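You operate a simulated robot arm through the tools that you are given. There is no shell and no other tool. Be economical: measure what you need, move in short steps, check, and stop when the job is done.

You run a simulated two-armed robot. Do the job below in one go: nothing can be reset, and whatever is moved stays where it is left.

## Task
Take the 250 bar sensor from the steel bench top and put it on the black bench top. Then take the blue plug from the holes of the grey rack and leave it on the steel bench top. Then open the second chest drawer from the top, take the socket with the largest size on its label from the inside from the top of the second chest drawer and put it in the grey bin and shut the drawer again. Then shut the top chest drawer. Then fetch the empty cardboard box and set it on top of the beige wooden block on the top of the wooden table. Then put the white cup in the grey sink. The order counts.

It is judged by the outcome, as a careful person would: the job done as asked, and still so three seconds after it is handed in. It fails if anything else is knocked over, pushed out of place, dropped, spilled or broken.

## Robot
Two 7-joint arms with two-finger grippers on one trunk, on a base that drives. Base frame: it is fixed to the floor where the robot stands at the start and does not move with it; the origin is under the middle of the robot, x ahead of it, y to its left, z up; the surface under the hand at the start is at about z = 82. Units: cm, rad, N and s.
The left shoulder is at the start at [2.5, 21.6, 115.6], the right one opposite. With the tool pointing down near the work surface each hand reaches from about 16 to 76 cm from the robot's upright axis, wherever it stands, measured 20 degrees to its own side. Places, roughly: black bench top [70, -310, 80]; blue plug (4x3x8 cm) [90, 160, 90]; empty cardboard box (8x20x6 cm) [70, -790, 90]; grey bin [150, -825, 100]; grey sink [-360, 870, 70]; second chest drawer [60, -530, 80]; sensor [75, 0, 75]; socket [50, -525, 75]; steel bench top [70, -90, 80]; top chest drawer [60, -550, 80]; white cup (8x8x8 cm) [-440, 880, 90]; wooden block (25x25x14 cm) [30, -780, 100]. Payload 2.2 kg a hand.
The TCP of each hand is the grasp point between the finger pads, 1.9 cm short of the fingertips. In the tool frame z runs along the fingers and y along their closing line. The gripper opens to 11.6 cm. The gripper's body begins 7 cm behind the TCP.
Orientation is that of the tool frame in the base frame, as [roll, pitch, yaw] about the fixed x, y, z axes, in that order (R = Rz(yaw) Ry(pitch) Rx(roll)). With the fingers straight down and closing along the base's y, the tool's x points along the base's -x, its y along +y and its z along -z.

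## Interface
- The arms move only by the tool jog_arm. It takes "left_deltas", "right_deltas" or both (then of equal length, played together; a hand with none holds still); each is a list of rows, each a list of 7 numbers: the shift along the tool's x, y, z in cm, then the turn, a rotation vector about the tool's x, y, z in degrees, then the opening, from 0 (shut) to 1 (fully open). In form: [[tx, ty, tz, wx, wy, wz, grip], ...]. A call has 1 to 8 rows; each row shifts and turns the commanded pose from where the row before left it, along the tool's axes as they then stand. A row lasts 0.2 s, in which the tool goes at most 5 cm and 0.15 rad; a call with a longer step from one row to the next is refused whole, and so is a gripper value outside its range. Where a pose cannot be reached the arm comes as near as it can. A force on the tool above 40 N (or 10 N above the force at the start of the call, whichever is more), or a blocked arm, ends the call early, and 0.2 s more pass. The fingers move at their own pace and stop on an object; they squeeze with about 40 N. The grip force told is the motor's: it shows also when the fingers shut on nothing. Time passes only in rows, and 0.2 s behind the last, so rows that do not move let the fingers close. It gives the time, the measured TCP pose, the force on the tool (base axes), the opening and the grip force at its end, in the units of the frame above (readings bear some noise), with the torque about the TCP (base axes, N m) and any sound that the robot's microphone picked up.
- Cameras (640 x 400 px; columns grow to the right, rows downward): "scene" is now at [13.1, 2.99, 133.62]; the picture's right is [0.29, -0.96, -0.00], its down [-0.47, -0.14, -0.87] and it looks along [0.83, 0.25, -0.49] (base axes); focal length 233 px, centre (320, 200). "left" rides on the left gripper at [6.9, 1.5, -9.6] in its tool frame; the picture's right is [-0.21, 0.98, 0.00], its down [-0.76, -0.17, -0.63] and it looks along [-0.62, -0.14, 0.77] (tool axes); focal length 251 px, centre (320, 200). "right" rides on the right gripper at [6.9, -1.5, -9.6] in its tool frame; the picture's right is [0.21, 0.98, 0.00], its down [-0.76, 0.17, -0.63] and it looks along [-0.62, 0.14, 0.77] (tool axes); focal length 251 px, centre (320, 200). There is no depth. A picture from a camera that has moved, and an enlarged one, comes with that camera's place and axes in the base frame and with its lens.
- capture(camera): a new picture of that camera. The clock stands still meanwhile.
- slide_trunk(by): slides the trunk up (or, below 0, down) by that many cm; the arms and the scene camera ride with it, the base frame stays. It gives what a move gives, with no picture.
- steer(legs): drives the robot by 1 to 6 legs, each [ahead, left, turn to the left] in cm, cm and rad, along the robot's own axes; the way and the turn of a leg run together, so that a leg with both is an arc; at most 150 cm and 3.142 rad a leg. The arms and the cameras ride along, it lands a little off, and it stops where it bumps. It gives what a move gives.
- aim_head(pan, tilt): turns the head with the scene camera to pan (to the left, within 1.396 rad either way) and tilt (down, from -0.506 to 1.204), counted from straight ahead of the robot. It gives what a move gives.
- enlarge(camera, box): a new picture of the part [left, top, right, bottom] of that camera's present view, enlarged. The clock stands still meanwhile.
- hand_in(): hands the job in; it is judged then, once.

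Go step by step. Nothing tells you exact positions but the pictures and the camera data: compare them with the known pose of the tool, close in by small moves and look again before you grip or let go. The budget is 196 turns and 176 pictures, counting those below and the enlarged ones. Unless the task says otherwise, let go and move clear before handing in, and close with one line.

The tools are called after "Request:" as name(argument=value, ...) on one line, values as JSON. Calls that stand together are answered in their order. jog_arm: Moves the arms, as the interface text tells. Its arguments: {"type":"object","properties":{"left_deltas":{"type":"array"},"right_deltas":{"type":"array"}},"required":[]} The other tools are called the same way: slide_trunk (by) slides the trunk up or down; steer (legs) drives the base; aim_head (pan, tilt) turns the head that bears the scene camera; capture (camera) takes a picture; enlarge (camera, box) takes an enlarged picture of a part of a camera's view; hand_in () hands the job in.

At the start:

```text
time_s: 0.0
left_position: [56.18, 24.96, 104.35]
left_tcp_rot: [3.141, -0.003, 3.141]
left_contact_force: [0.0, 0.7, -0.5]
left_moment: [0.03, 0.02, 0.02]
left_grip_width: 11.6
left_grip_force: 0.0
right_position: [51.03, -22.12, 108.59]
right_tcp_rot: [-3.14, -0.003, 3.141]
right_contact_force: [-0.1, 0.0, -0.5]
right_moment: [0.0, 0.0, -0.01]
right_grip_width: 11.6
right_grip_force: 0.0
trunk travel left (down, up): [-30.0, 19.0]
robot x, y, heading: [0.1, 0.16, 0.0]
head pan, tilt: [0.293, 0.511]
```

scene: 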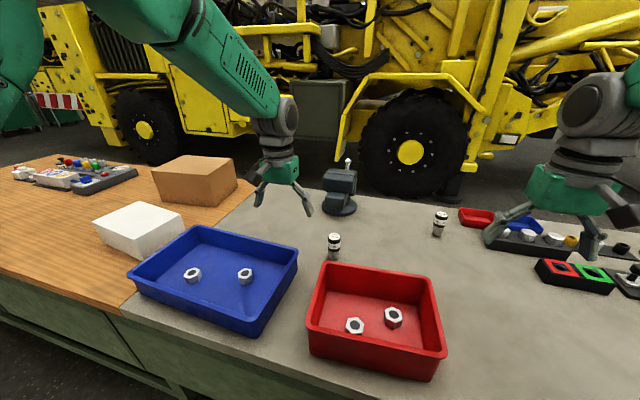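
right: 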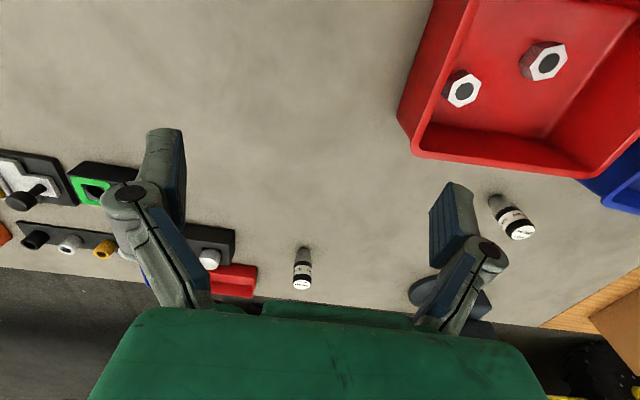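
left: 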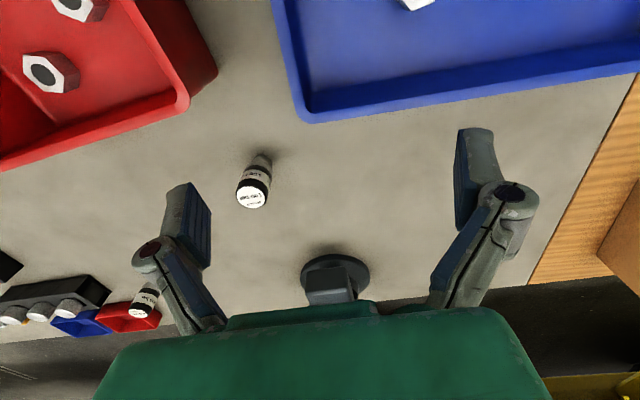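

I see two sensors on the steel bench between the trays. I'll enlarge both to read their labels.

Request:
enlarge(camera="scene", box=[310, 220, 358, 270])

Request:
enlarge(camera="scene", box=[416, 198, 464, 248])

Request:
enlarge(camera="left", box=[220, 140, 290, 220])

Request:
enlarge(camera="right", box=[275, 235, 335, 300])

```text
8.00 times, centred on (334, 245) of scene
camera zoom: at [13.1, 2.99, 133.62], right [0.29, -0.96, 0.0], down [-0.47, -0.14, -0.87], along [0.83, 0.25, -0.49], focal length 1861 px, centre (208, -160)
```

zoom: 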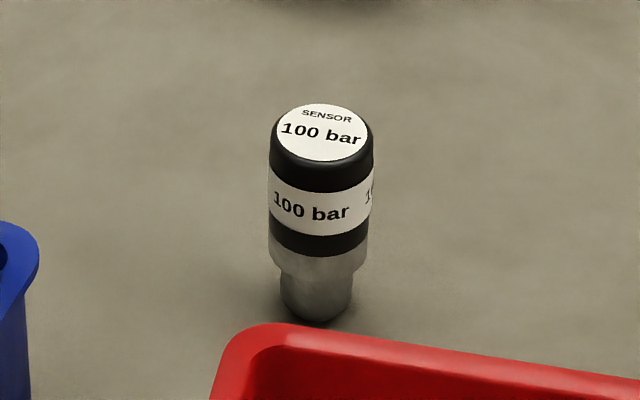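

```text
8.00 times, centred on (440, 223) of scene
camera zoom: at [13.1, 2.99, 133.62], right [0.29, -0.96, 0.0], down [-0.47, -0.14, -0.87], along [0.83, 0.25, -0.49], focal length 1861 px, centre (-640, 16)
```

zoom: 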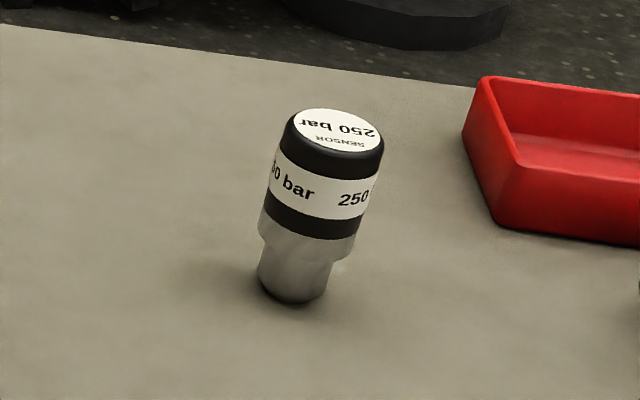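

```text
5.00 times, centred on (255, 180) of left
camera zoom: at [49.21, 26.42, 114.03], right [0.21, 0.98, 0.0], down [0.76, -0.17, 0.63], along [0.62, -0.14, -0.78], focal length 1257 px, centre (645, 300)
```

zoom: 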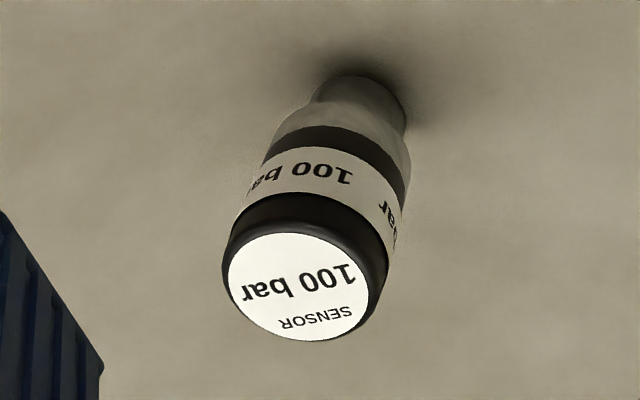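

```text
6.15 times, centred on (305, 268) of right
camera zoom: at [44.21, -23.72, 118.29], right [-0.21, 0.98, 0.0], down [0.76, 0.17, 0.63], along [0.62, 0.14, -0.78], focal length 1547 px, centre (412, -215)
```

zoom: 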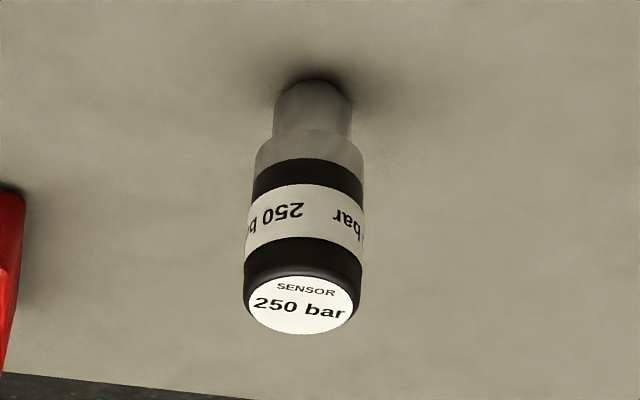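

The 250 bar sensor stands at about [88.7, -17.7], with its top near z=90. It is a bit beyond reach, so I'll look at the bench edge below and at the right side.

Request:
aim_head(pan=0, tilt=1.1)

Request:
capture(camera="scene")

Request:
aim_head(pan=-1.2, tilt=0.5)

Request:
capture(camera="scene")

```text
time_s: 1.0
left_position: [55.9, 24.9, 104.58]
left_tcp_rot: [-3.141, 0.0, 3.141]
left_contact_force: [0.0, -1.1, 0.1]
left_moment: [0.0, 0.01, 0.01]
left_grip_width: 11.61
left_grip_force: 0.0
right_position: [50.63, -22.15, 108.85]
right_tcp_rot: [3.141, 0.002, 3.141]
right_contact_force: [-1.0, 0.0, -0.4]
right_moment: [0.0, 0.01, -0.02]
right_grip_width: 11.6
right_grip_force: 0.1
trunk travel left (down, up): [-30.0, 19.0]
robot x, y, heading: [-0.4, -0.2, 0.002]
head pan, tilt: [0.0, 1.1]
```

```text
168 pictures are left
camera scene: at [10.74, 0.37, 128.98], right [0.0, -1.0, 0.0], down [-0.89, 0.0, -0.45], along [0.45, 0.0, -0.89], focal length 233 px, centre (320, 200)
```

scene: 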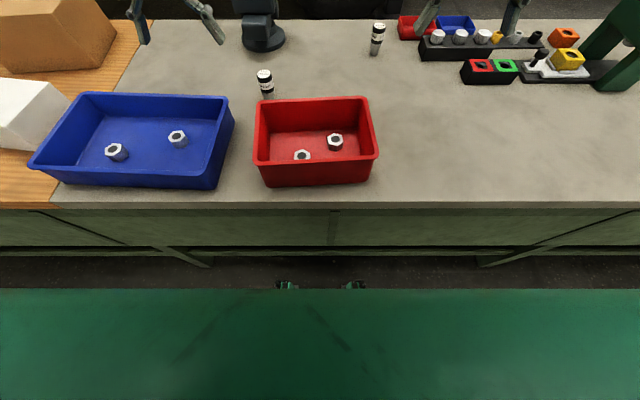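

```text
time_s: 2.4
left_position: [55.81, 24.89, 104.49]
left_tcp_rot: [3.141, 0.001, -3.141]
left_contact_force: [-0.3, -0.5, -0.7]
left_moment: [0.01, -0.01, -0.01]
left_grip_width: 11.57
left_grip_force: 0.1
right_position: [50.69, -22.13, 108.96]
right_tcp_rot: [3.14, 0.001, 3.141]
right_contact_force: [0.9, 0.0, 0.3]
right_moment: [0.01, -0.02, -0.01]
right_grip_width: 11.59
right_grip_force: 0.0
trunk travel left (down, up): [-30.0, 19.0]
robot x, y, heading: [-0.2, 0.2, -0.001]
head pan, tilt: [-1.201, 0.499]
```

```text
167 pictures are left
camera scene: at [7.71, -8.12, 133.76], right [-0.93, -0.36, 0.0], down [-0.18, 0.45, -0.88], along [0.32, -0.82, -0.48], focal length 233 px, centre (320, 200)
```

scene: 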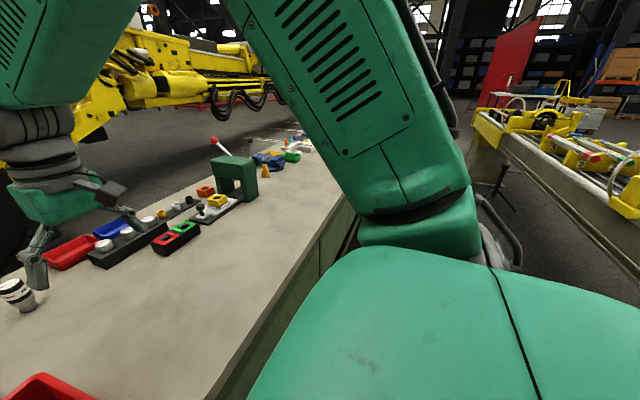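

The robot's front has about 10 cm clear before the bench. I'll creep ahead 9 cm and bring the head back.

Request:
steer(legs=[[9, 0, 0]])

Request:
aim_head(pan=-0.2, tilt=0.7)

Request:
capture(camera="scene")

Request:
capture(camera="right")

```text
time_s: 3.5
left_position: [65.0, 24.88, 104.35]
left_tcp_rot: [3.141, 0.0, 3.141]
left_contact_force: [0.4, 0.8, 0.1]
left_moment: [0.02, 0.02, -0.03]
left_grip_width: 11.59
left_grip_force: 0.1
right_position: [59.83, -22.12, 108.78]
right_tcp_rot: [-3.141, 0.002, -3.141]
right_contact_force: [0.8, 0.3, -0.7]
right_moment: [0.0, 0.03, -0.01]
right_grip_width: 11.62
right_grip_force: 0.1
trunk travel left (down, up): [-30.0, 19.0]
robot x, y, heading: [9.1, -0.05, -0.001]
head pan, tilt: [-1.201, 0.499]
```

```text
time_s: 4.8
left_position: [64.76, 24.86, 104.74]
left_tcp_rot: [-3.141, 0.001, -3.141]
left_contact_force: [0.4, 0.6, -0.3]
left_moment: [0.03, 0.0, 0.01]
left_grip_width: 11.6
left_grip_force: 0.1
right_position: [59.44, -22.08, 108.99]
right_tcp_rot: [3.14, 0.003, 3.142]
right_contact_force: [0.2, 0.4, -0.2]
right_moment: [0.01, -0.02, -0.01]
right_grip_width: 11.59
right_grip_force: 0.0
trunk travel left (down, up): [-30.0, 19.0]
robot x, y, heading: [8.88, -0.08, 0.0]
head pan, tilt: [-0.201, 0.7]
```

```text
166 pictures are left
camera scene: at [21.78, -1.33, 131.96], right [-0.2, -0.98, 0.0], down [-0.63, 0.13, -0.76], along [0.75, -0.15, -0.65], focal length 233 px, centre (320, 200)
```

scene: 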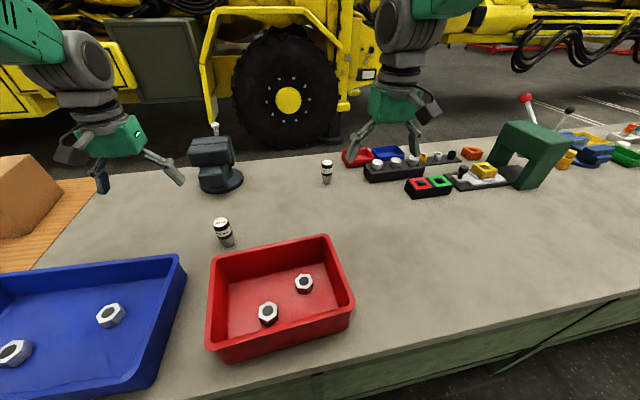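

```text
165 pictures are left
camera right: at [52.63, -23.7, 118.52], right [-0.21, 0.98, 0.0], down [0.75, 0.17, 0.64], along [0.62, 0.14, -0.77], focal length 251 px, centre (320, 200)
```

right: 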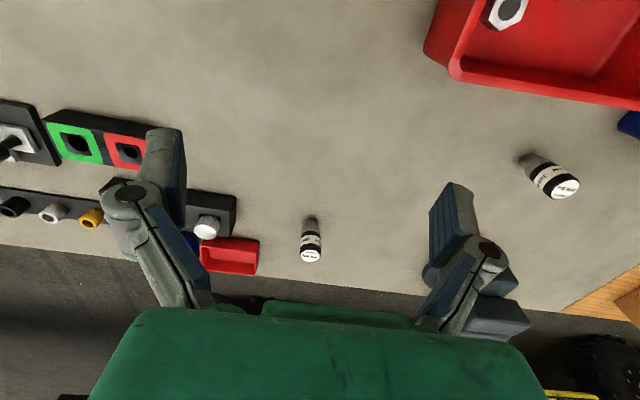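

The sensor is confirmed at about [88.2, -17.5]. I'll tilt the right hand forward 34° and move it in front of and above the sensor with the fingers partly open.

Request:
jog_arm(right_deltas=[[0, 1.15, 0, 0, -8.5, 0, 0.65], [0, 1.15, 0, 0, -8.5, 0, 0.65], [0, 1.15, 0, 0, -8.5, 0, 0.65], [0, 1.15, 0, 0, -8.5, 0, 0.65], [-2.7, 0, 4, 0, 0, 0, 0.65], [-2.7, 0, 4, 0, 0, 0, 0.65], [-2.7, 0, 4, 0, 0, 0, 0.65], [-2.7, 0, 4, 0, 0, 0, 0.65]])

Request:
capture(camera="right")

Request:
capture(camera="scene")

```text
time_s: 6.6
left_position: [64.9, 24.92, 104.47]
left_tcp_rot: [3.141, 0.001, -3.141]
left_contact_force: [0.6, -0.2, -0.4]
left_moment: [0.01, 0.04, -0.02]
left_grip_width: 11.58
left_grip_force: 0.1
right_position: [77.65, -17.5, 101.6]
right_tcp_rot: [-3.14, 0.594, -3.141]
right_contact_force: [1.6, 0.3, -1.1]
right_moment: [0.02, 0.02, 0.02]
right_grip_width: 7.52
right_grip_force: 0.1
trunk travel left (down, up): [-30.0, 19.0]
robot x, y, heading: [8.74, 0.09, 0.001]
head pan, tilt: [-0.201, 0.7]
```

```text
164 pictures are left
camera right: at [66.6, -19.05, 105.62], right [-0.18, 0.98, -0.12], down [0.27, 0.17, 0.95], along [0.95, 0.14, -0.3], focal length 251 px, centre (320, 200)
```

right: 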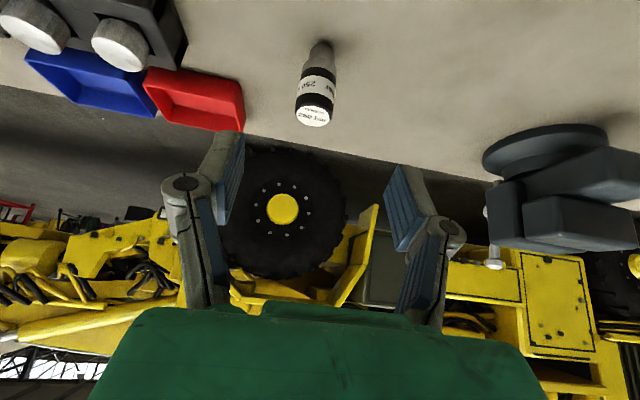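

```text
163 pictures are left
camera scene: at [22.2, -1.28, 131.91], right [-0.2, -0.98, 0.0], down [-0.64, 0.13, -0.76], along [0.74, -0.15, -0.65], focal length 233 px, centre (320, 200)
```

scene: 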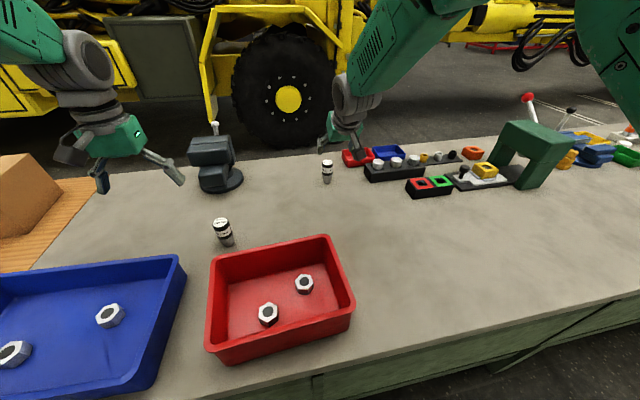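

The sensor lies straight along the tool axis, about 18 cm ahead. I'll advance most of the way and check.

Request:
jog_arm(right_deltas=[[-0.1, 0, 4.3, 0, 0, 0, 0.65], [-0.1, 0, 4.3, 0, 0, 0, 0.65], [-0.1, 0, 4.0, 0, 0, 0, 0.65], [0, 0, 0, 0, 0, 0, 0.65]])

Request:
capture(camera="right")

Request:
capture(camera="scene")

```text
time_s: 7.6
left_position: [64.66, 24.91, 104.7]
left_tcp_rot: [3.141, 0.007, -3.14]
left_contact_force: [0.7, -0.2, -0.1]
left_moment: [0.03, -0.06, 0.0]
left_grip_width: 11.59
left_grip_force: 0.0
right_position: [84.96, -17.6, 91.58]
right_tcp_rot: [-3.141, 0.598, -3.139]
right_contact_force: [0.1, 0.8, -0.2]
right_moment: [0.0, 0.01, 0.0]
right_grip_width: 7.56
right_grip_force: 0.1
trunk travel left (down, up): [-30.0, 19.0]
robot x, y, heading: [9.1, 0.13, 0.003]
head pan, tilt: [-0.201, 0.7]
```

```text
162 pictures are left
camera right: at [73.81, -19.11, 95.59], right [-0.18, 0.98, -0.12], down [0.27, 0.17, 0.95], along [0.95, 0.14, -0.29], focal length 251 px, centre (320, 200)
```

right: 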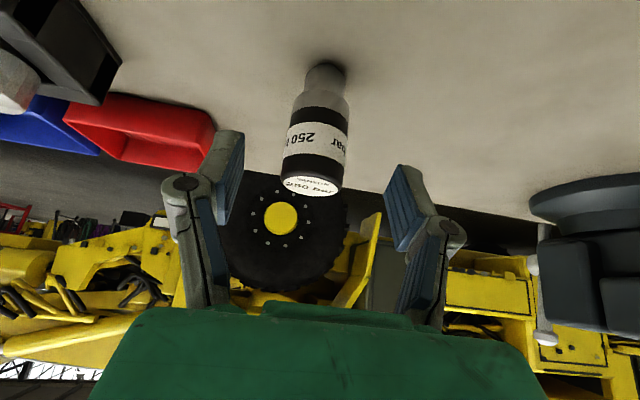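

```text
161 pictures are left
camera scene: at [21.86, -1.29, 131.96], right [-0.2, -0.98, 0.0], down [-0.64, 0.13, -0.76], along [0.75, -0.15, -0.65], focal length 233 px, centre (320, 200)
```

scene: 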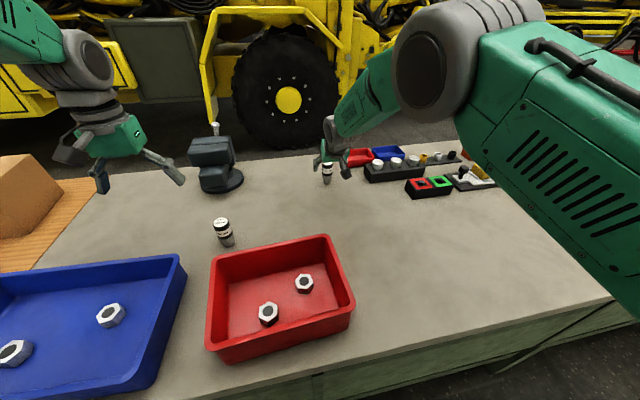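

It is centred. I'll advance the last 5.5 cm and close.

Request:
jog_arm(right_deltas=[[0, 0, 2.8, 0, 0, 0, 0.65], [-0.1, 0, 2.7, 0, 0, 0, 0.65], [0, 0, 0, 0, 0, 0, 0.65], [0, 0, 0, 0, 0, 0, 0.2], [0, 0, 0, 0, 0, 0, 0.2]])

Request:
capture(camera="right")

```text
time_s: 8.8
left_position: [64.59, 24.98, 104.76]
left_tcp_rot: [-3.142, 0.006, 3.141]
left_contact_force: [-0.1, -0.3, 0.2]
left_moment: [-0.01, 0.0, -0.02]
left_grip_width: 11.59
left_grip_force: 0.0
right_position: [88.15, -17.49, 86.99]
right_tcp_rot: [3.141, 0.598, -3.141]
right_contact_force: [0.6, -1.4, 1.7]
right_moment: [-0.08, -0.02, 0.04]
right_grip_width: 3.72
right_grip_force: 39.5
trunk travel left (down, up): [-30.0, 19.0]
robot x, y, heading: [8.97, 0.22, 0.004]
head pan, tilt: [-0.201, 0.7]
```

```text
160 pictures are left
camera right: at [77.05, -19.14, 91.21], right [-0.18, 0.98, -0.12], down [0.27, 0.17, 0.95], along [0.95, 0.14, -0.29], focal length 251 px, centre (320, 200)
```

right: 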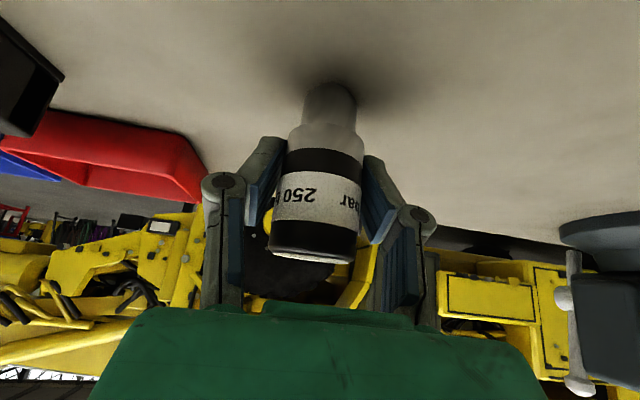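

The grip is firm at 3.7 cm, with the TCP 5 cm above the bench. I'll lift, bring it back and straighten the hand.

Request:
jog_arm(right_deltas=[[-1.7, 0, -2.5, 0, 0, 0, 0.2], [-2.24, 0, -3.3, 0, 0, 0, 0.2], [-2.24, 0, -3.3, 0, 0, 0, 0.2], [-2.24, 0, -3.3, 0, 0, 0, 0.2], [3.3, 0, -2.2, 0, 8.5, 0, 0.2], [3.6, 0, -1.7, 0, 8.5, 0, 0.2], [3.8, 0, -1.2, 0, 8.5, 0, 0.2], [3.95, 0, -0.6, 0, 8.5, 0, 0.2]])

Request:
aim_head(pan=-1.3, tilt=0.2)

Request:
capture(camera="scene")

Request:
capture(camera="right")

```text
time_s: 10.6
left_position: [64.7, 24.98, 104.67]
left_tcp_rot: [-3.141, 0.004, -3.141]
left_contact_force: [-0.8, 0.0, 0.3]
left_moment: [0.01, 0.03, 0.0]
left_grip_width: 11.6
left_grip_force: 0.0
right_position: [71.93, -17.54, 101.96]
right_tcp_rot: [3.14, 0.003, 3.141]
right_contact_force: [0.0, 0.0, -1.1]
right_moment: [0.01, -0.02, -0.02]
right_grip_width: 3.76
right_grip_force: 40.5
trunk travel left (down, up): [-30.0, 19.0]
robot x, y, heading: [9.11, -0.01, -0.001]
head pan, tilt: [-0.201, 0.7]
```

```text
time_s: 11.9
left_position: [64.9, 24.96, 104.63]
left_tcp_rot: [3.141, 0.005, 3.14]
left_contact_force: [-0.1, 0.1, -0.7]
left_moment: [-0.01, -0.02, -0.01]
left_grip_width: 11.6
left_grip_force: 0.1
right_position: [72.19, -17.36, 101.99]
right_tcp_rot: [3.141, 0.005, 3.141]
right_contact_force: [-0.4, 0.7, -1.6]
right_moment: [0.0, -0.01, -0.03]
right_grip_width: 3.73
right_grip_force: 40.0
trunk travel left (down, up): [-30.0, 19.0]
robot x, y, heading: [8.82, -0.04, -0.005]
head pan, tilt: [-1.3, 0.201]
```

```text
159 pictures are left
camera scene: at [16.06, -8.58, 136.52], right [-0.96, -0.27, 0.01], down [-0.06, 0.19, -0.98], along [0.26, -0.94, -0.2], focal length 233 px, centre (320, 200)
```

scene: 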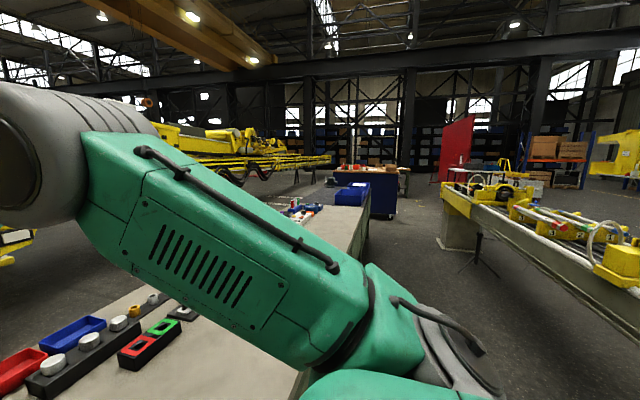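

```text
158 pictures are left
camera right: at [65.21, -19.09, 111.56], right [-0.21, 0.98, 0.0], down [0.75, 0.17, 0.64], along [0.62, 0.14, -0.77], focal length 251 px, centre (320, 200)
```

right: 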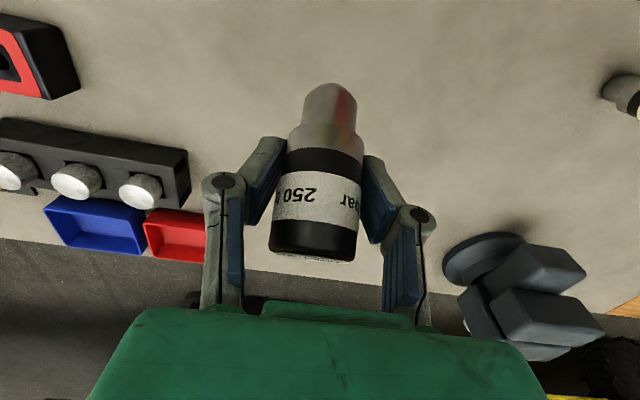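

The sensor is held. I'll back out of the bench and strafe right along it toward the black bench, then look.

Request:
steer(legs=[[-40, 0, 0], [0, -150, 0]])

Request:
aim_head(pan=-0.8, tilt=0.4)

Request:
capture(camera="scene")

```text
time_s: 21.5
left_position: [24.41, -125.24, 104.54]
left_tcp_rot: [-3.139, 0.004, 3.138]
left_contact_force: [0.3, -0.3, -0.1]
left_moment: [-0.02, 0.03, 0.04]
left_grip_width: 11.61
left_grip_force: 0.0
right_position: [31.71, -167.9, 102.03]
right_tcp_rot: [-3.139, 0.002, 3.138]
right_contact_force: [0.3, -0.1, -1.2]
right_moment: [-0.04, 0.0, 0.01]
right_grip_width: 3.74
right_grip_force: 39.9
trunk travel left (down, up): [-30.0, 19.0]
robot x, y, heading: [-31.29, -150.55, -0.005]
head pan, tilt: [-1.3, 0.201]
```

```text
time_s: 22.4
left_position: [23.92, -125.48, 104.92]
left_tcp_rot: [-3.139, 0.008, 3.138]
left_contact_force: [0.2, 0.2, -0.1]
left_moment: [-0.01, -0.03, -0.01]
left_grip_width: 11.58
left_grip_force: 0.1
right_position: [31.22, -168.01, 102.21]
right_tcp_rot: [3.141, 0.007, 3.139]
right_contact_force: [-0.8, -0.7, -0.8]
right_moment: [-0.04, 0.02, -0.02]
right_grip_width: 3.74
right_grip_force: 39.8
trunk travel left (down, up): [-30.0, 19.0]
robot x, y, heading: [-31.42, -150.45, -0.001]
head pan, tilt: [-0.799, 0.4]
```

```text
157 pictures are left
camera scene: at [-20.38, -156.5, 134.67], right [-0.72, -0.69, 0.0], down [-0.27, 0.28, -0.92], along [0.64, -0.66, -0.39], focal length 233 px, centre (320, 200)
```

scene: 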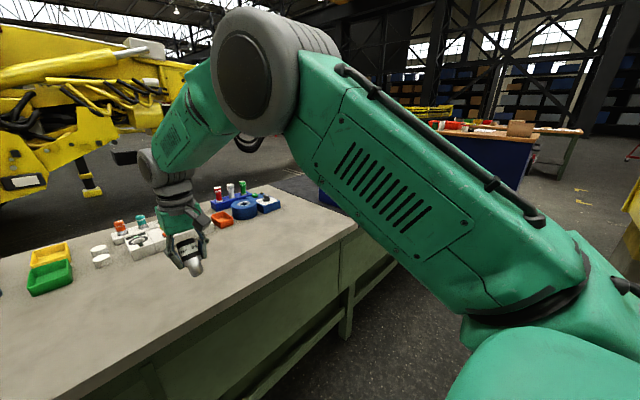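

The steel bench ends near y=-236. I'll move further right to y≈-280.

Request:
steer(legs=[[0, -130, 0]])

Request:
aim_head(pan=-0.1, tilt=0.6)

Request:
capture(camera="scene")

Request:
capture(camera="right")

```text
time_s: 28.9
left_position: [23.86, -254.76, 104.82]
left_tcp_rot: [-3.137, 0.008, -3.141]
left_contact_force: [1.1, 0.4, 0.4]
left_moment: [0.0, -0.04, 0.0]
left_grip_width: 11.58
left_grip_force: 0.0
right_position: [31.23, -297.21, 102.32]
right_tcp_rot: [-3.14, 0.008, -3.139]
right_contact_force: [-1.0, -0.2, -1.5]
right_moment: [-0.04, -0.02, -0.03]
right_grip_width: 3.74
right_grip_force: 39.5
trunk travel left (down, up): [-30.0, 19.0]
robot x, y, heading: [-31.06, -280.3, 0.01]
head pan, tilt: [-0.799, 0.4]
```

```text
time_s: 30.0
left_position: [23.54, -255.04, 105.09]
left_tcp_rot: [-3.141, 0.011, -3.139]
left_contact_force: [-0.5, -0.6, 0.3]
left_moment: [0.03, 0.01, 0.01]
left_grip_width: 11.6
left_grip_force: 0.2
right_position: [30.86, -297.38, 102.4]
right_tcp_rot: [3.14, 0.01, -3.139]
right_contact_force: [-0.5, -0.6, -1.6]
right_moment: [-0.01, 0.0, 0.02]
right_grip_width: 3.72
right_grip_force: 39.8
trunk travel left (down, up): [-30.0, 19.0]
robot x, y, heading: [-31.51, -280.23, 0.006]
head pan, tilt: [-0.099, 0.6]
```

```text
156 pictures are left
camera scene: at [-18.06, -280.53, 132.82], right [-0.1, -1.0, 0.0], down [-0.57, 0.05, -0.82], along [0.82, -0.08, -0.57], focal length 233 px, centre (320, 200)
```

scene: 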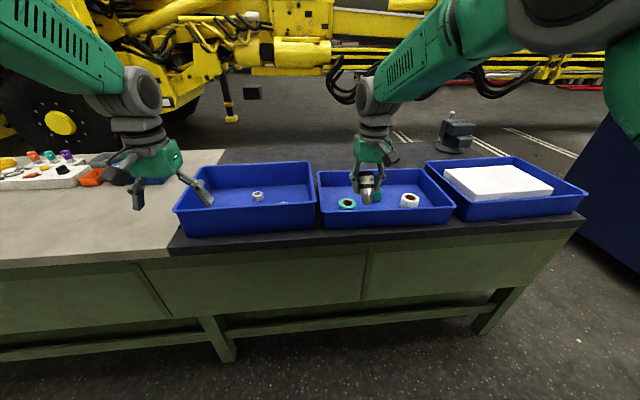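

```text
155 pictures are left
camera right: at [24.04, -299.05, 112.0], right [-0.22, 0.98, 0.0], down [0.75, 0.17, 0.64], along [0.63, 0.14, -0.77], focal length 251 px, centre (320, 200)
```

right: 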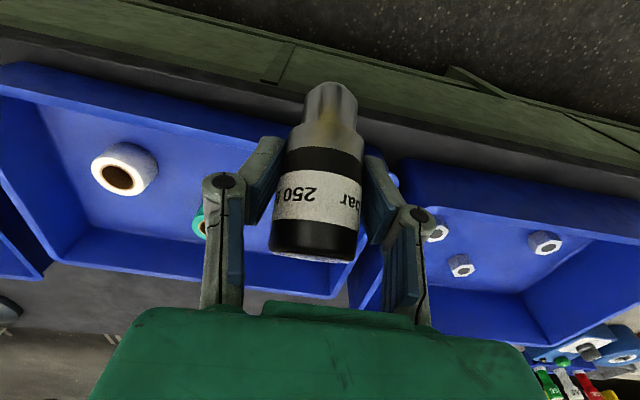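

The black bench has free space behind the trays, around x≈75-105. I'll drive in 40 cm and look from above.

Request:
steer(legs=[[40, 0, 0]])

Request:
capture(camera="scene")

Request:
capture(camera="right")

```text
time_s: 32.5
left_position: [63.18, -254.64, 105.06]
left_tcp_rot: [3.14, 0.012, -3.136]
left_contact_force: [-0.2, 0.5, 0.6]
left_moment: [-0.01, 0.05, 0.01]
left_grip_width: 11.6
left_grip_force: 0.1
right_position: [70.69, -297.08, 102.47]
right_tcp_rot: [3.14, 0.014, -3.135]
right_contact_force: [-0.8, 0.5, -2.1]
right_moment: [-0.03, 0.02, -0.04]
right_grip_width: 3.71
right_grip_force: 39.6
trunk travel left (down, up): [-30.0, 19.0]
robot x, y, heading: [8.34, -279.96, 0.008]
head pan, tilt: [-0.099, 0.6]
```

```text
154 pictures are left
camera scene: at [21.6, -280.34, 132.82], right [-0.09, -1.0, 0.0], down [-0.57, 0.05, -0.82], along [0.82, -0.08, -0.57], focal length 233 px, centre (320, 200)
```

scene: 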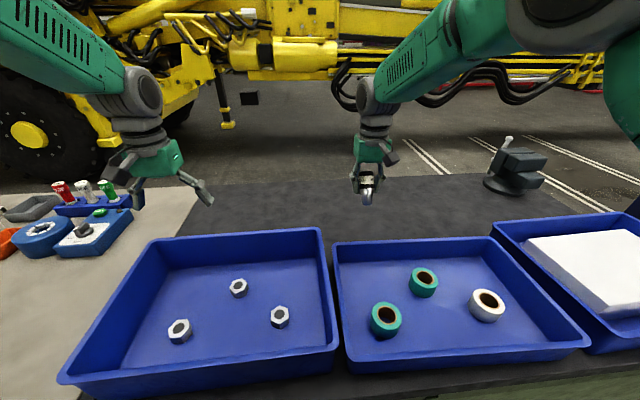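

```text
153 pictures are left
camera right: at [63.8, -298.71, 112.0], right [-0.22, 0.98, 0.0], down [0.75, 0.17, 0.64], along [0.63, 0.14, -0.77], focal length 251 px, centre (320, 200)
```

right: 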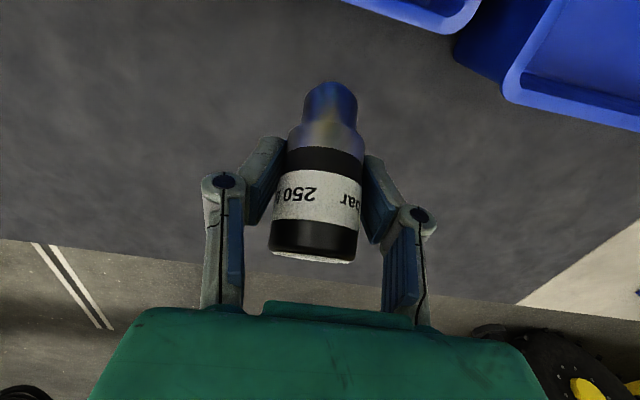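

There is free surface under and ahead of the hand. I'll tilt the hand so the sensor stands upright and lower it to about 2 cm above the top.

Request:
jog_arm(right_deltas=[[-2.3, 0, 0, 0, -8.5, 0, 0.2], [-2.27, 0, 0.34, 0, -8.5, 0, 0.2], [-2.2, 0, 0.67, 0, -8.5, 0, 0.2], [-2.07, 0, 0.99, 0, -8.5, 0, 0.2], [1.9, 0, 2.75, 0, 0, 0, 0.2], [1.9, 0, 2.75, 0, 0, 0, 0.2], [1.9, 0, 2.75, 0, 0, 0, 0.2], [0.9, 0, 1.4, 0, 0, 0, 0.2]])

Request:
capture(camera="right")

Request:
capture(camera="scene")

```text
time_s: 34.3
left_position: [62.84, -254.71, 105.31]
left_tcp_rot: [-3.14, 0.014, -3.137]
left_contact_force: [-0.3, -0.3, -0.1]
left_moment: [-0.02, 0.0, 0.0]
left_grip_width: 11.59
left_grip_force: 0.0
right_position: [79.69, -297.1, 91.05]
right_tcp_rot: [3.141, 0.61, -3.133]
right_contact_force: [0.0, 0.1, -1.3]
right_moment: [0.01, -0.02, -0.04]
right_grip_width: 3.72
right_grip_force: 39.4
trunk travel left (down, up): [-30.0, 19.0]
robot x, y, heading: [8.44, -279.97, 0.003]
head pan, tilt: [-0.099, 0.6]
```

```text
152 pictures are left
camera right: at [68.58, -298.7, 95.01], right [-0.18, 0.98, -0.12], down [0.26, 0.17, 0.95], along [0.95, 0.14, -0.28], focal length 251 px, centre (320, 200)
```

right: 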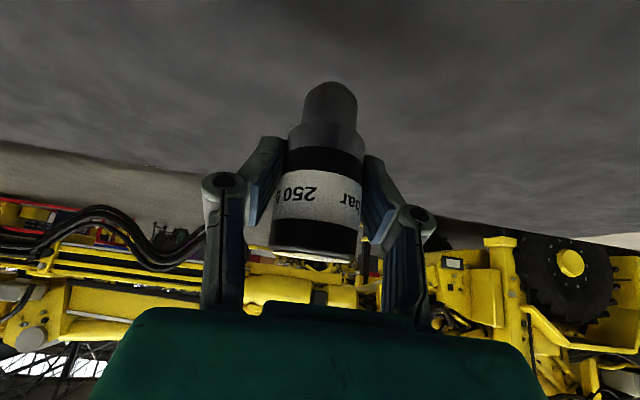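

```text
151 pictures are left
camera scene: at [21.7, -280.38, 132.81], right [-0.09, -1.0, 0.0], down [-0.57, 0.05, -0.82], along [0.82, -0.08, -0.57], focal length 233 px, centre (320, 200)
```

scene: 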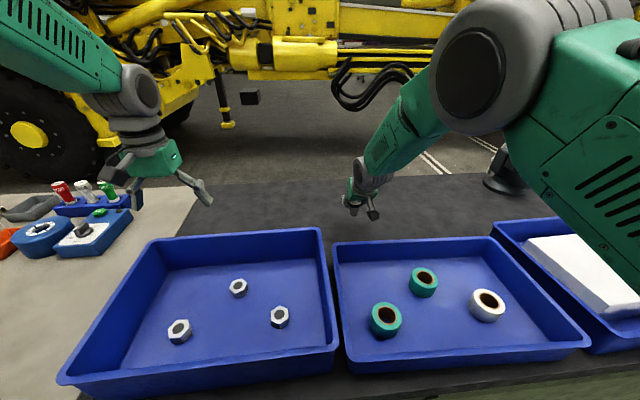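

I'll lower in small steps until the contact force shows.

Request:
jog_arm(right_deltas=[[1.0, 0, 1.45, 0, 0, 0, 0.2], [0.8, 0, 1.15, 0, 0, 0, 0.2], [0, 0, 0, 0, 0, 0, 0.2]])

Request:
jog_arm(right_deltas=[[0.3, 0, 0.42, 0, 0, 0, 0.2], [0.0, 0, 0, 0, 0, 0, 0.2]])

Request:
capture(camera="right")

```text
time_s: 35.1
left_position: [62.66, -254.64, 105.4]
left_tcp_rot: [-3.141, 0.016, -3.139]
left_contact_force: [0.3, -0.1, 0.4]
left_moment: [0.01, 0.02, 0.0]
left_grip_width: 11.59
left_grip_force: 0.0
right_position: [79.77, -296.94, 88.07]
right_tcp_rot: [-3.141, 0.608, -3.135]
right_contact_force: [-0.4, -0.8, -2.2]
right_moment: [-0.01, 0.02, 0.03]
right_grip_width: 3.69
right_grip_force: 39.9
trunk travel left (down, up): [-30.0, 19.0]
robot x, y, heading: [8.32, -279.8, 0.006]
head pan, tilt: [-0.099, 0.6]
```

```text
time_s: 35.7
left_position: [62.68, -254.61, 105.28]
left_tcp_rot: [-3.141, 0.014, -3.136]
left_contact_force: [0.1, -1.0, 0.2]
left_moment: [0.02, -0.01, -0.05]
left_grip_width: 11.58
left_grip_force: 0.1
right_position: [79.79, -296.98, 87.5]
right_tcp_rot: [3.141, 0.609, -3.135]
right_contact_force: [-0.4, 0.9, -3.1]
right_moment: [0.02, 0.01, 0.03]
right_grip_width: 3.74
right_grip_force: 40.0
trunk travel left (down, up): [-30.0, 19.0]
robot x, y, heading: [8.22, -279.89, 0.005]
head pan, tilt: [-0.099, 0.6]
```

```text
150 pictures are left
camera right: at [68.62, -298.66, 91.36], right [-0.18, 0.98, -0.12], down [0.26, 0.17, 0.95], along [0.95, 0.14, -0.28], focal length 251 px, centre (320, 200)
```

right: 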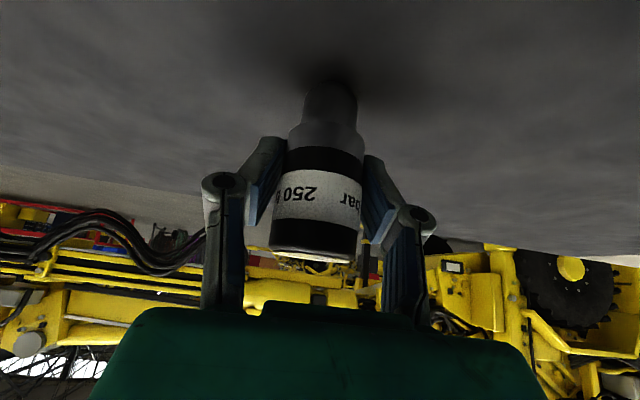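

Request:
jog_arm(right_deltas=[[0.2, 0, 0.3, 0, 0, 0, 0.2], [0.0, 0, 0, 0, 0, 0, 0.2]])

Request:
jog_arm(right_deltas=[[0.15, 0, 0.22, 0, 0, 0, 0.2], [0.0, 0, 0, 0, 0, 0, 0.2]])

```text
time_s: 36.3
left_position: [62.63, -254.78, 105.36]
left_tcp_rot: [-3.142, 0.016, -3.137]
left_contact_force: [0.8, 0.4, 0.4]
left_moment: [-0.02, 0.0, 0.02]
left_grip_width: 11.59
left_grip_force: 0.2
right_position: [79.79, -297.1, 87.19]
right_tcp_rot: [3.142, 0.611, -3.135]
right_contact_force: [-0.7, -0.8, 4.2]
right_moment: [-0.08, 0.2, 0.0]
right_grip_width: 3.69
right_grip_force: 40.6
trunk travel left (down, up): [-30.0, 19.0]
robot x, y, heading: [8.66, -279.5, 0.005]
head pan, tilt: [-0.099, 0.6]
```

```text
time_s: 36.9
left_position: [62.65, -254.65, 105.56]
left_tcp_rot: [-3.141, 0.017, -3.138]
left_contact_force: [-0.5, -0.8, 0.0]
left_moment: [-0.01, 0.01, 0.03]
left_grip_width: 11.58
left_grip_force: 0.1
right_position: [79.63, -297.03, 87.26]
right_tcp_rot: [-3.14, 0.616, -3.135]
right_contact_force: [-2.4, -1.7, 20.6]
right_moment: [-0.1, 0.32, 0.02]
right_grip_width: 3.68
right_grip_force: 39.8
trunk travel left (down, up): [-30.0, 19.0]
robot x, y, heading: [8.45, -280.0, 0.007]
head pan, tilt: [-0.099, 0.6]
```

Contact is made. I'll release and back off along the tool axis.

Request:
jog_arm(right_deltas=[[-0.15, 0, -0.22, 0, 0, 0, 0.2], [0, 0, 0, 0, 0, 0, 0.6], [0, 0, 0, 0, 0, 0, 0.6], [0, 0, -3, 0, 0, 0, 0.6], [0, 0, -4, 0, 0, 0, 0.6], [0, 0, -4.5, 0, 0, 0, 0.6]])

Request:
capture(camera="right")

```text
time_s: 38.3
left_position: [62.59, -254.77, 105.31]
left_tcp_rot: [3.141, 0.017, -3.135]
left_contact_force: [0.0, 0.3, -0.1]
left_moment: [-0.03, 0.01, -0.07]
left_grip_width: 11.61
left_grip_force: 0.0
right_position: [72.65, -296.95, 96.58]
right_tcp_rot: [3.141, 0.609, -3.137]
right_contact_force: [-0.4, 0.1, -0.4]
right_moment: [0.0, -0.03, -0.04]
right_grip_width: 6.97
right_grip_force: 0.0
trunk travel left (down, up): [-30.0, 19.0]
robot x, y, heading: [8.35, -280.09, 0.005]
head pan, tilt: [-0.099, 0.6]
```

```text
149 pictures are left
camera right: at [61.64, -298.61, 100.57], right [-0.18, 0.98, -0.12], down [0.26, 0.17, 0.95], along [0.95, 0.14, -0.28], focal length 251 px, centre (320, 200)
```

right: 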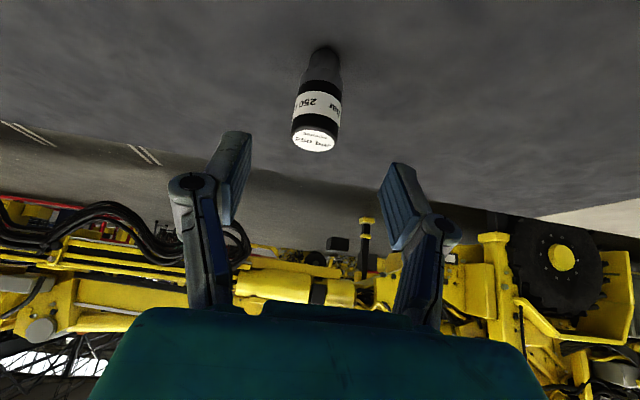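

The sensor stands upright on the black bench. I'll raise and straighten the hand, back out and drive left towards the grey rack.

Request:
jog_arm(right_deltas=[[-2.3, 0, -3.28, 0, 0, 0, 0.6], [-2.3, 0, -3.28, 0, 0, 0, 0.6], [2.5, 0, -1.7, 0, 8.5, 0, 0.6], [2.7, 0, -1.3, 0, 8.5, 0, 0.6], [2.9, 0, -0.9, 0, 8.5, 0, 0.6], [2.95, 0, -0.5, 0, 8.5, 0, 0.6]])

Request:
steer(legs=[[-40, 0, 0], [0, 150, 0], [0, 150, 0], [0, 110, 0]])

Request:
aim_head(pan=0.2, tilt=0.5)

Request:
capture(camera="scene")

```text
time_s: 39.7
left_position: [62.64, -254.74, 105.3]
left_tcp_rot: [-3.141, 0.015, -3.138]
left_contact_force: [0.2, 0.5, -0.3]
left_moment: [0.05, 0.0, -0.01]
left_grip_width: 11.6
left_grip_force: 0.0
right_position: [61.04, -297.19, 104.46]
right_tcp_rot: [-3.141, 0.013, -3.135]
right_contact_force: [0.3, 0.3, 0.2]
right_moment: [-0.02, -0.01, 0.0]
right_grip_width: 6.96
right_grip_force: 0.0
trunk travel left (down, up): [-30.0, 19.0]
robot x, y, heading: [8.35, -279.91, 0.005]
head pan, tilt: [-0.099, 0.6]
```

```text
time_s: 61.5
left_position: [22.51, 155.07, 105.63]
left_tcp_rot: [3.133, 0.017, 3.141]
left_contact_force: [0.1, -0.6, -0.2]
left_moment: [0.04, -0.01, -0.04]
left_grip_width: 11.59
left_grip_force: 0.1
right_position: [20.67, 112.68, 104.25]
right_tcp_rot: [3.132, 0.014, -3.141]
right_contact_force: [-0.2, -1.3, 0.6]
right_moment: [0.02, 0.0, -0.03]
right_grip_width: 6.99
right_grip_force: 0.0
trunk travel left (down, up): [-30.0, 19.0]
robot x, y, heading: [-31.76, 131.12, -0.008]
head pan, tilt: [-0.099, 0.6]
```

```text
time_s: 62.3
left_position: [22.3, 154.9, 105.64]
left_tcp_rot: [3.135, 0.018, 3.14]
left_contact_force: [0.2, -0.6, -1.0]
left_moment: [0.1, 0.02, -0.01]
left_grip_width: 11.59
left_grip_force: 0.0
right_position: [20.32, 112.58, 104.43]
right_tcp_rot: [3.136, 0.017, 3.141]
right_contact_force: [-0.3, -1.0, 0.4]
right_moment: [0.15, -0.01, 0.01]
right_grip_width: 6.96
right_grip_force: 0.2
trunk travel left (down, up): [-30.0, 19.0]
robot x, y, heading: [-31.76, 130.86, 0.004]
head pan, tilt: [0.201, 0.499]
```

```text
148 pictures are left
camera scene: at [-18.6, 131.48, 133.75], right [0.2, -0.98, -0.01], down [-0.47, -0.09, -0.88], along [0.86, 0.18, -0.48], focal length 233 px, centre (320, 200)
```

scene: 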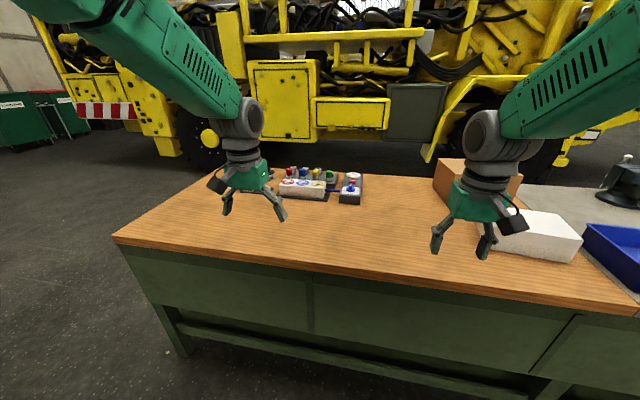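

The rack with plugs is on the wooden top. I'll drive in and take a closer look.

Request:
steer(legs=[[38, 0, 0]])

Request:
capture(camera="scene")

Request:
capture(camera="left")

```text
time_s: 64.7
left_position: [59.99, 155.48, 105.52]
left_tcp_rot: [3.137, 0.018, 3.138]
left_contact_force: [-0.3, -0.5, -0.6]
left_moment: [0.05, 0.0, 0.0]
left_grip_width: 11.61
left_grip_force: 0.0
right_position: [58.05, 113.09, 104.44]
right_tcp_rot: [3.139, 0.018, 3.141]
right_contact_force: [0.2, 0.0, 0.5]
right_moment: [0.03, 0.03, -0.02]
right_grip_width: 6.97
right_grip_force: 0.0
trunk travel left (down, up): [-30.0, 19.0]
robot x, y, heading: [5.68, 130.91, -0.001]
head pan, tilt: [0.201, 0.499]
```

```text
147 pictures are left
camera scene: at [19.1, 132.94, 133.74], right [0.2, -0.98, 0.0], down [-0.47, -0.09, -0.88], along [0.86, 0.18, -0.48], focal length 233 px, centre (320, 200)
```

scene: 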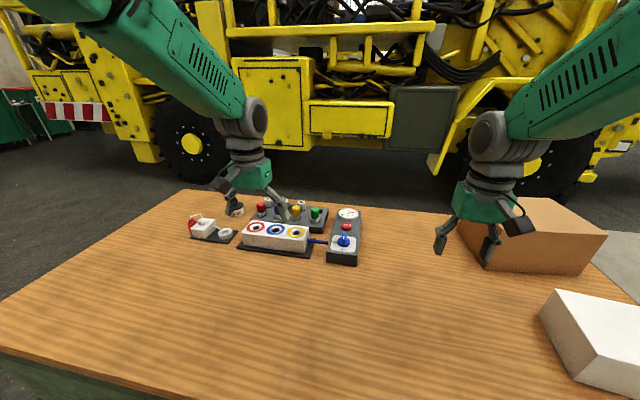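

```text
146 pictures are left
camera left: at [52.8, 156.89, 115.09], right [0.22, 0.98, 0.01], down [0.74, -0.17, 0.65], along [0.63, -0.14, -0.76], focal length 251 px, centre (320, 200)
```

left: 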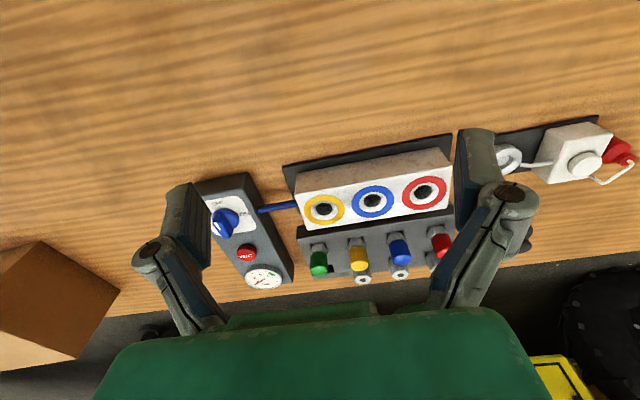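

Request:
enlarge(camera="left", box=[280, 130, 470, 300])

Request:
enlarge(camera="scene", box=[220, 185, 370, 275])

```text
2.35 times, centred on (375, 215) of left
camera zoom: at [52.8, 156.89, 115.09], right [0.22, 0.98, 0.01], down [0.74, -0.17, 0.65], along [0.63, -0.14, -0.76], focal length 592 px, centre (191, 165)
```

zoom: 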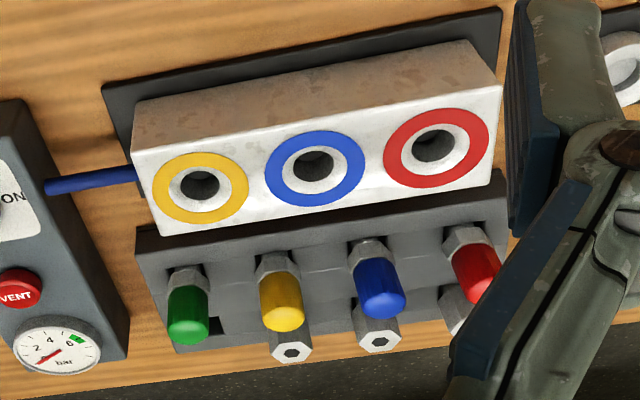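

```text
4.27 times, centred on (295, 230) of scene
camera zoom: at [19.1, 132.94, 133.74], right [0.2, -0.98, 0.0], down [-0.47, -0.09, -0.88], along [0.86, 0.18, -0.48], focal length 992 px, centre (427, 72)
```

zoom: 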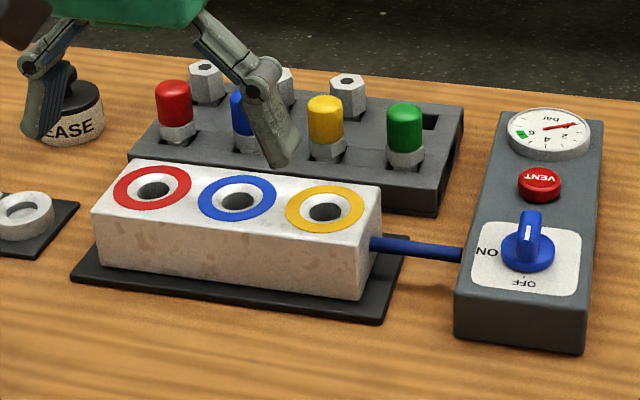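

The blue plug's cap is at about [82.8, 161.4], top z≈94.3, in the front row of the rack with neighbours 5.7 cm to each side. I'll grip it front-to-back, so I'm moving closer and turning the left hand 90°.

Request:
steer(legs=[[4, 8, 0]])

Request:
jog_arm(left_deltas=[[0, 0, 0, 0, 0, 8.5, 0.6], [0, 0, 0, 0, 0, 8.5, 0.6], [0, 0, 0, 0, 0, 8.5, 0.6], [0, 0, 0, 0, 0, 8.5, 0.6], [0, 0, 0, 0, 0, 8.5, 0.6], [0, 0, 0, 0, 0, 8.5, 0.6], [0, 0, 0, 0, 0, 8.5, 0.6], [0, 0, 0, 0, 0, 8.5, 0.6]])

Request:
jog_arm(left_deltas=[[0, 0, 0, 0, 0, 8.5, 0.6], [0, 0, 0, 0, 0, 8.5, 0.6], [0, 0, 0, 0, 0, 5, 0.6]])

Request:
capture(camera="left")

```text
time_s: 65.8
left_position: [63.6, 158.22, 106.75]
left_tcp_rot: [3.097, 0.025, 3.136]
left_contact_force: [-0.1, -2.6, -0.8]
left_moment: [0.2, 0.01, -0.02]
left_grip_width: 11.61
left_grip_force: 0.0
right_position: [61.7, 115.85, 104.0]
right_tcp_rot: [3.096, 0.021, 3.136]
right_contact_force: [-0.7, -2.5, -0.4]
right_moment: [0.21, -0.01, 0.02]
right_grip_width: 6.97
right_grip_force: 0.1
trunk travel left (down, up): [-30.0, 19.0]
robot x, y, heading: [10.18, 137.55, -0.002]
head pan, tilt: [0.201, 0.499]
```

```text
time_s: 67.8
left_position: [63.12, 161.25, 106.29]
left_tcp_rot: [3.109, 0.003, 1.942]
left_contact_force: [-1.2, 1.1, 0.2]
left_moment: [-0.04, -0.02, 0.0]
left_grip_width: 6.97
left_grip_force: 0.0
right_position: [61.08, 118.72, 105.04]
right_tcp_rot: [3.134, 0.025, 3.132]
right_contact_force: [0.0, 0.8, -0.6]
right_moment: [-0.04, -0.02, 0.0]
right_grip_width: 6.97
right_grip_force: 0.0
trunk travel left (down, up): [-30.0, 19.0]
robot x, y, heading: [9.72, 137.39, 0.004]
head pan, tilt: [0.201, 0.499]
stopped in row 8 (left hand): the arm was blocked; the commanded pose is now the measured one
```

```text
time_s: 68.6
left_position: [63.32, 159.8, 106.36]
left_tcp_rot: [3.112, -0.021, 1.555]
left_contact_force: [-0.4, -0.9, -0.1]
left_moment: [0.06, -0.01, 0.02]
left_grip_width: 6.97
left_grip_force: 0.1
right_position: [61.12, 117.32, 104.73]
right_tcp_rot: [3.122, 0.02, 3.131]
right_contact_force: [0.1, -0.5, 0.0]
right_moment: [0.02, -0.01, -0.03]
right_grip_width: 6.95
right_grip_force: 0.0
trunk travel left (down, up): [-30.0, 19.0]
robot x, y, heading: [10.03, 136.61, -0.001]
head pan, tilt: [0.201, 0.499]
```

```text
143 pictures are left
camera left: at [64.44, 166.45, 116.27], right [0.97, -0.23, 0.02], down [-0.2, -0.77, 0.61], along [-0.12, -0.6, -0.79], focal length 251 px, centre (320, 200)
```

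left: 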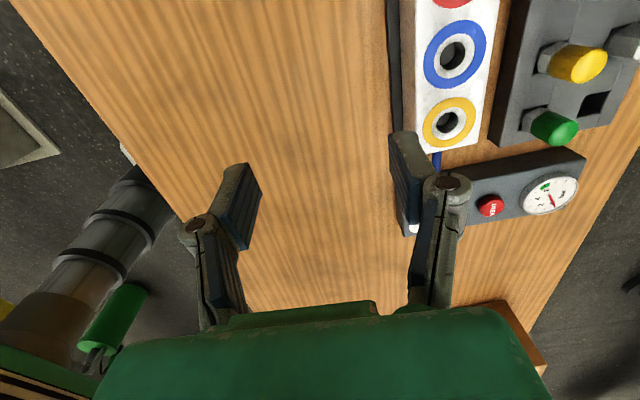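

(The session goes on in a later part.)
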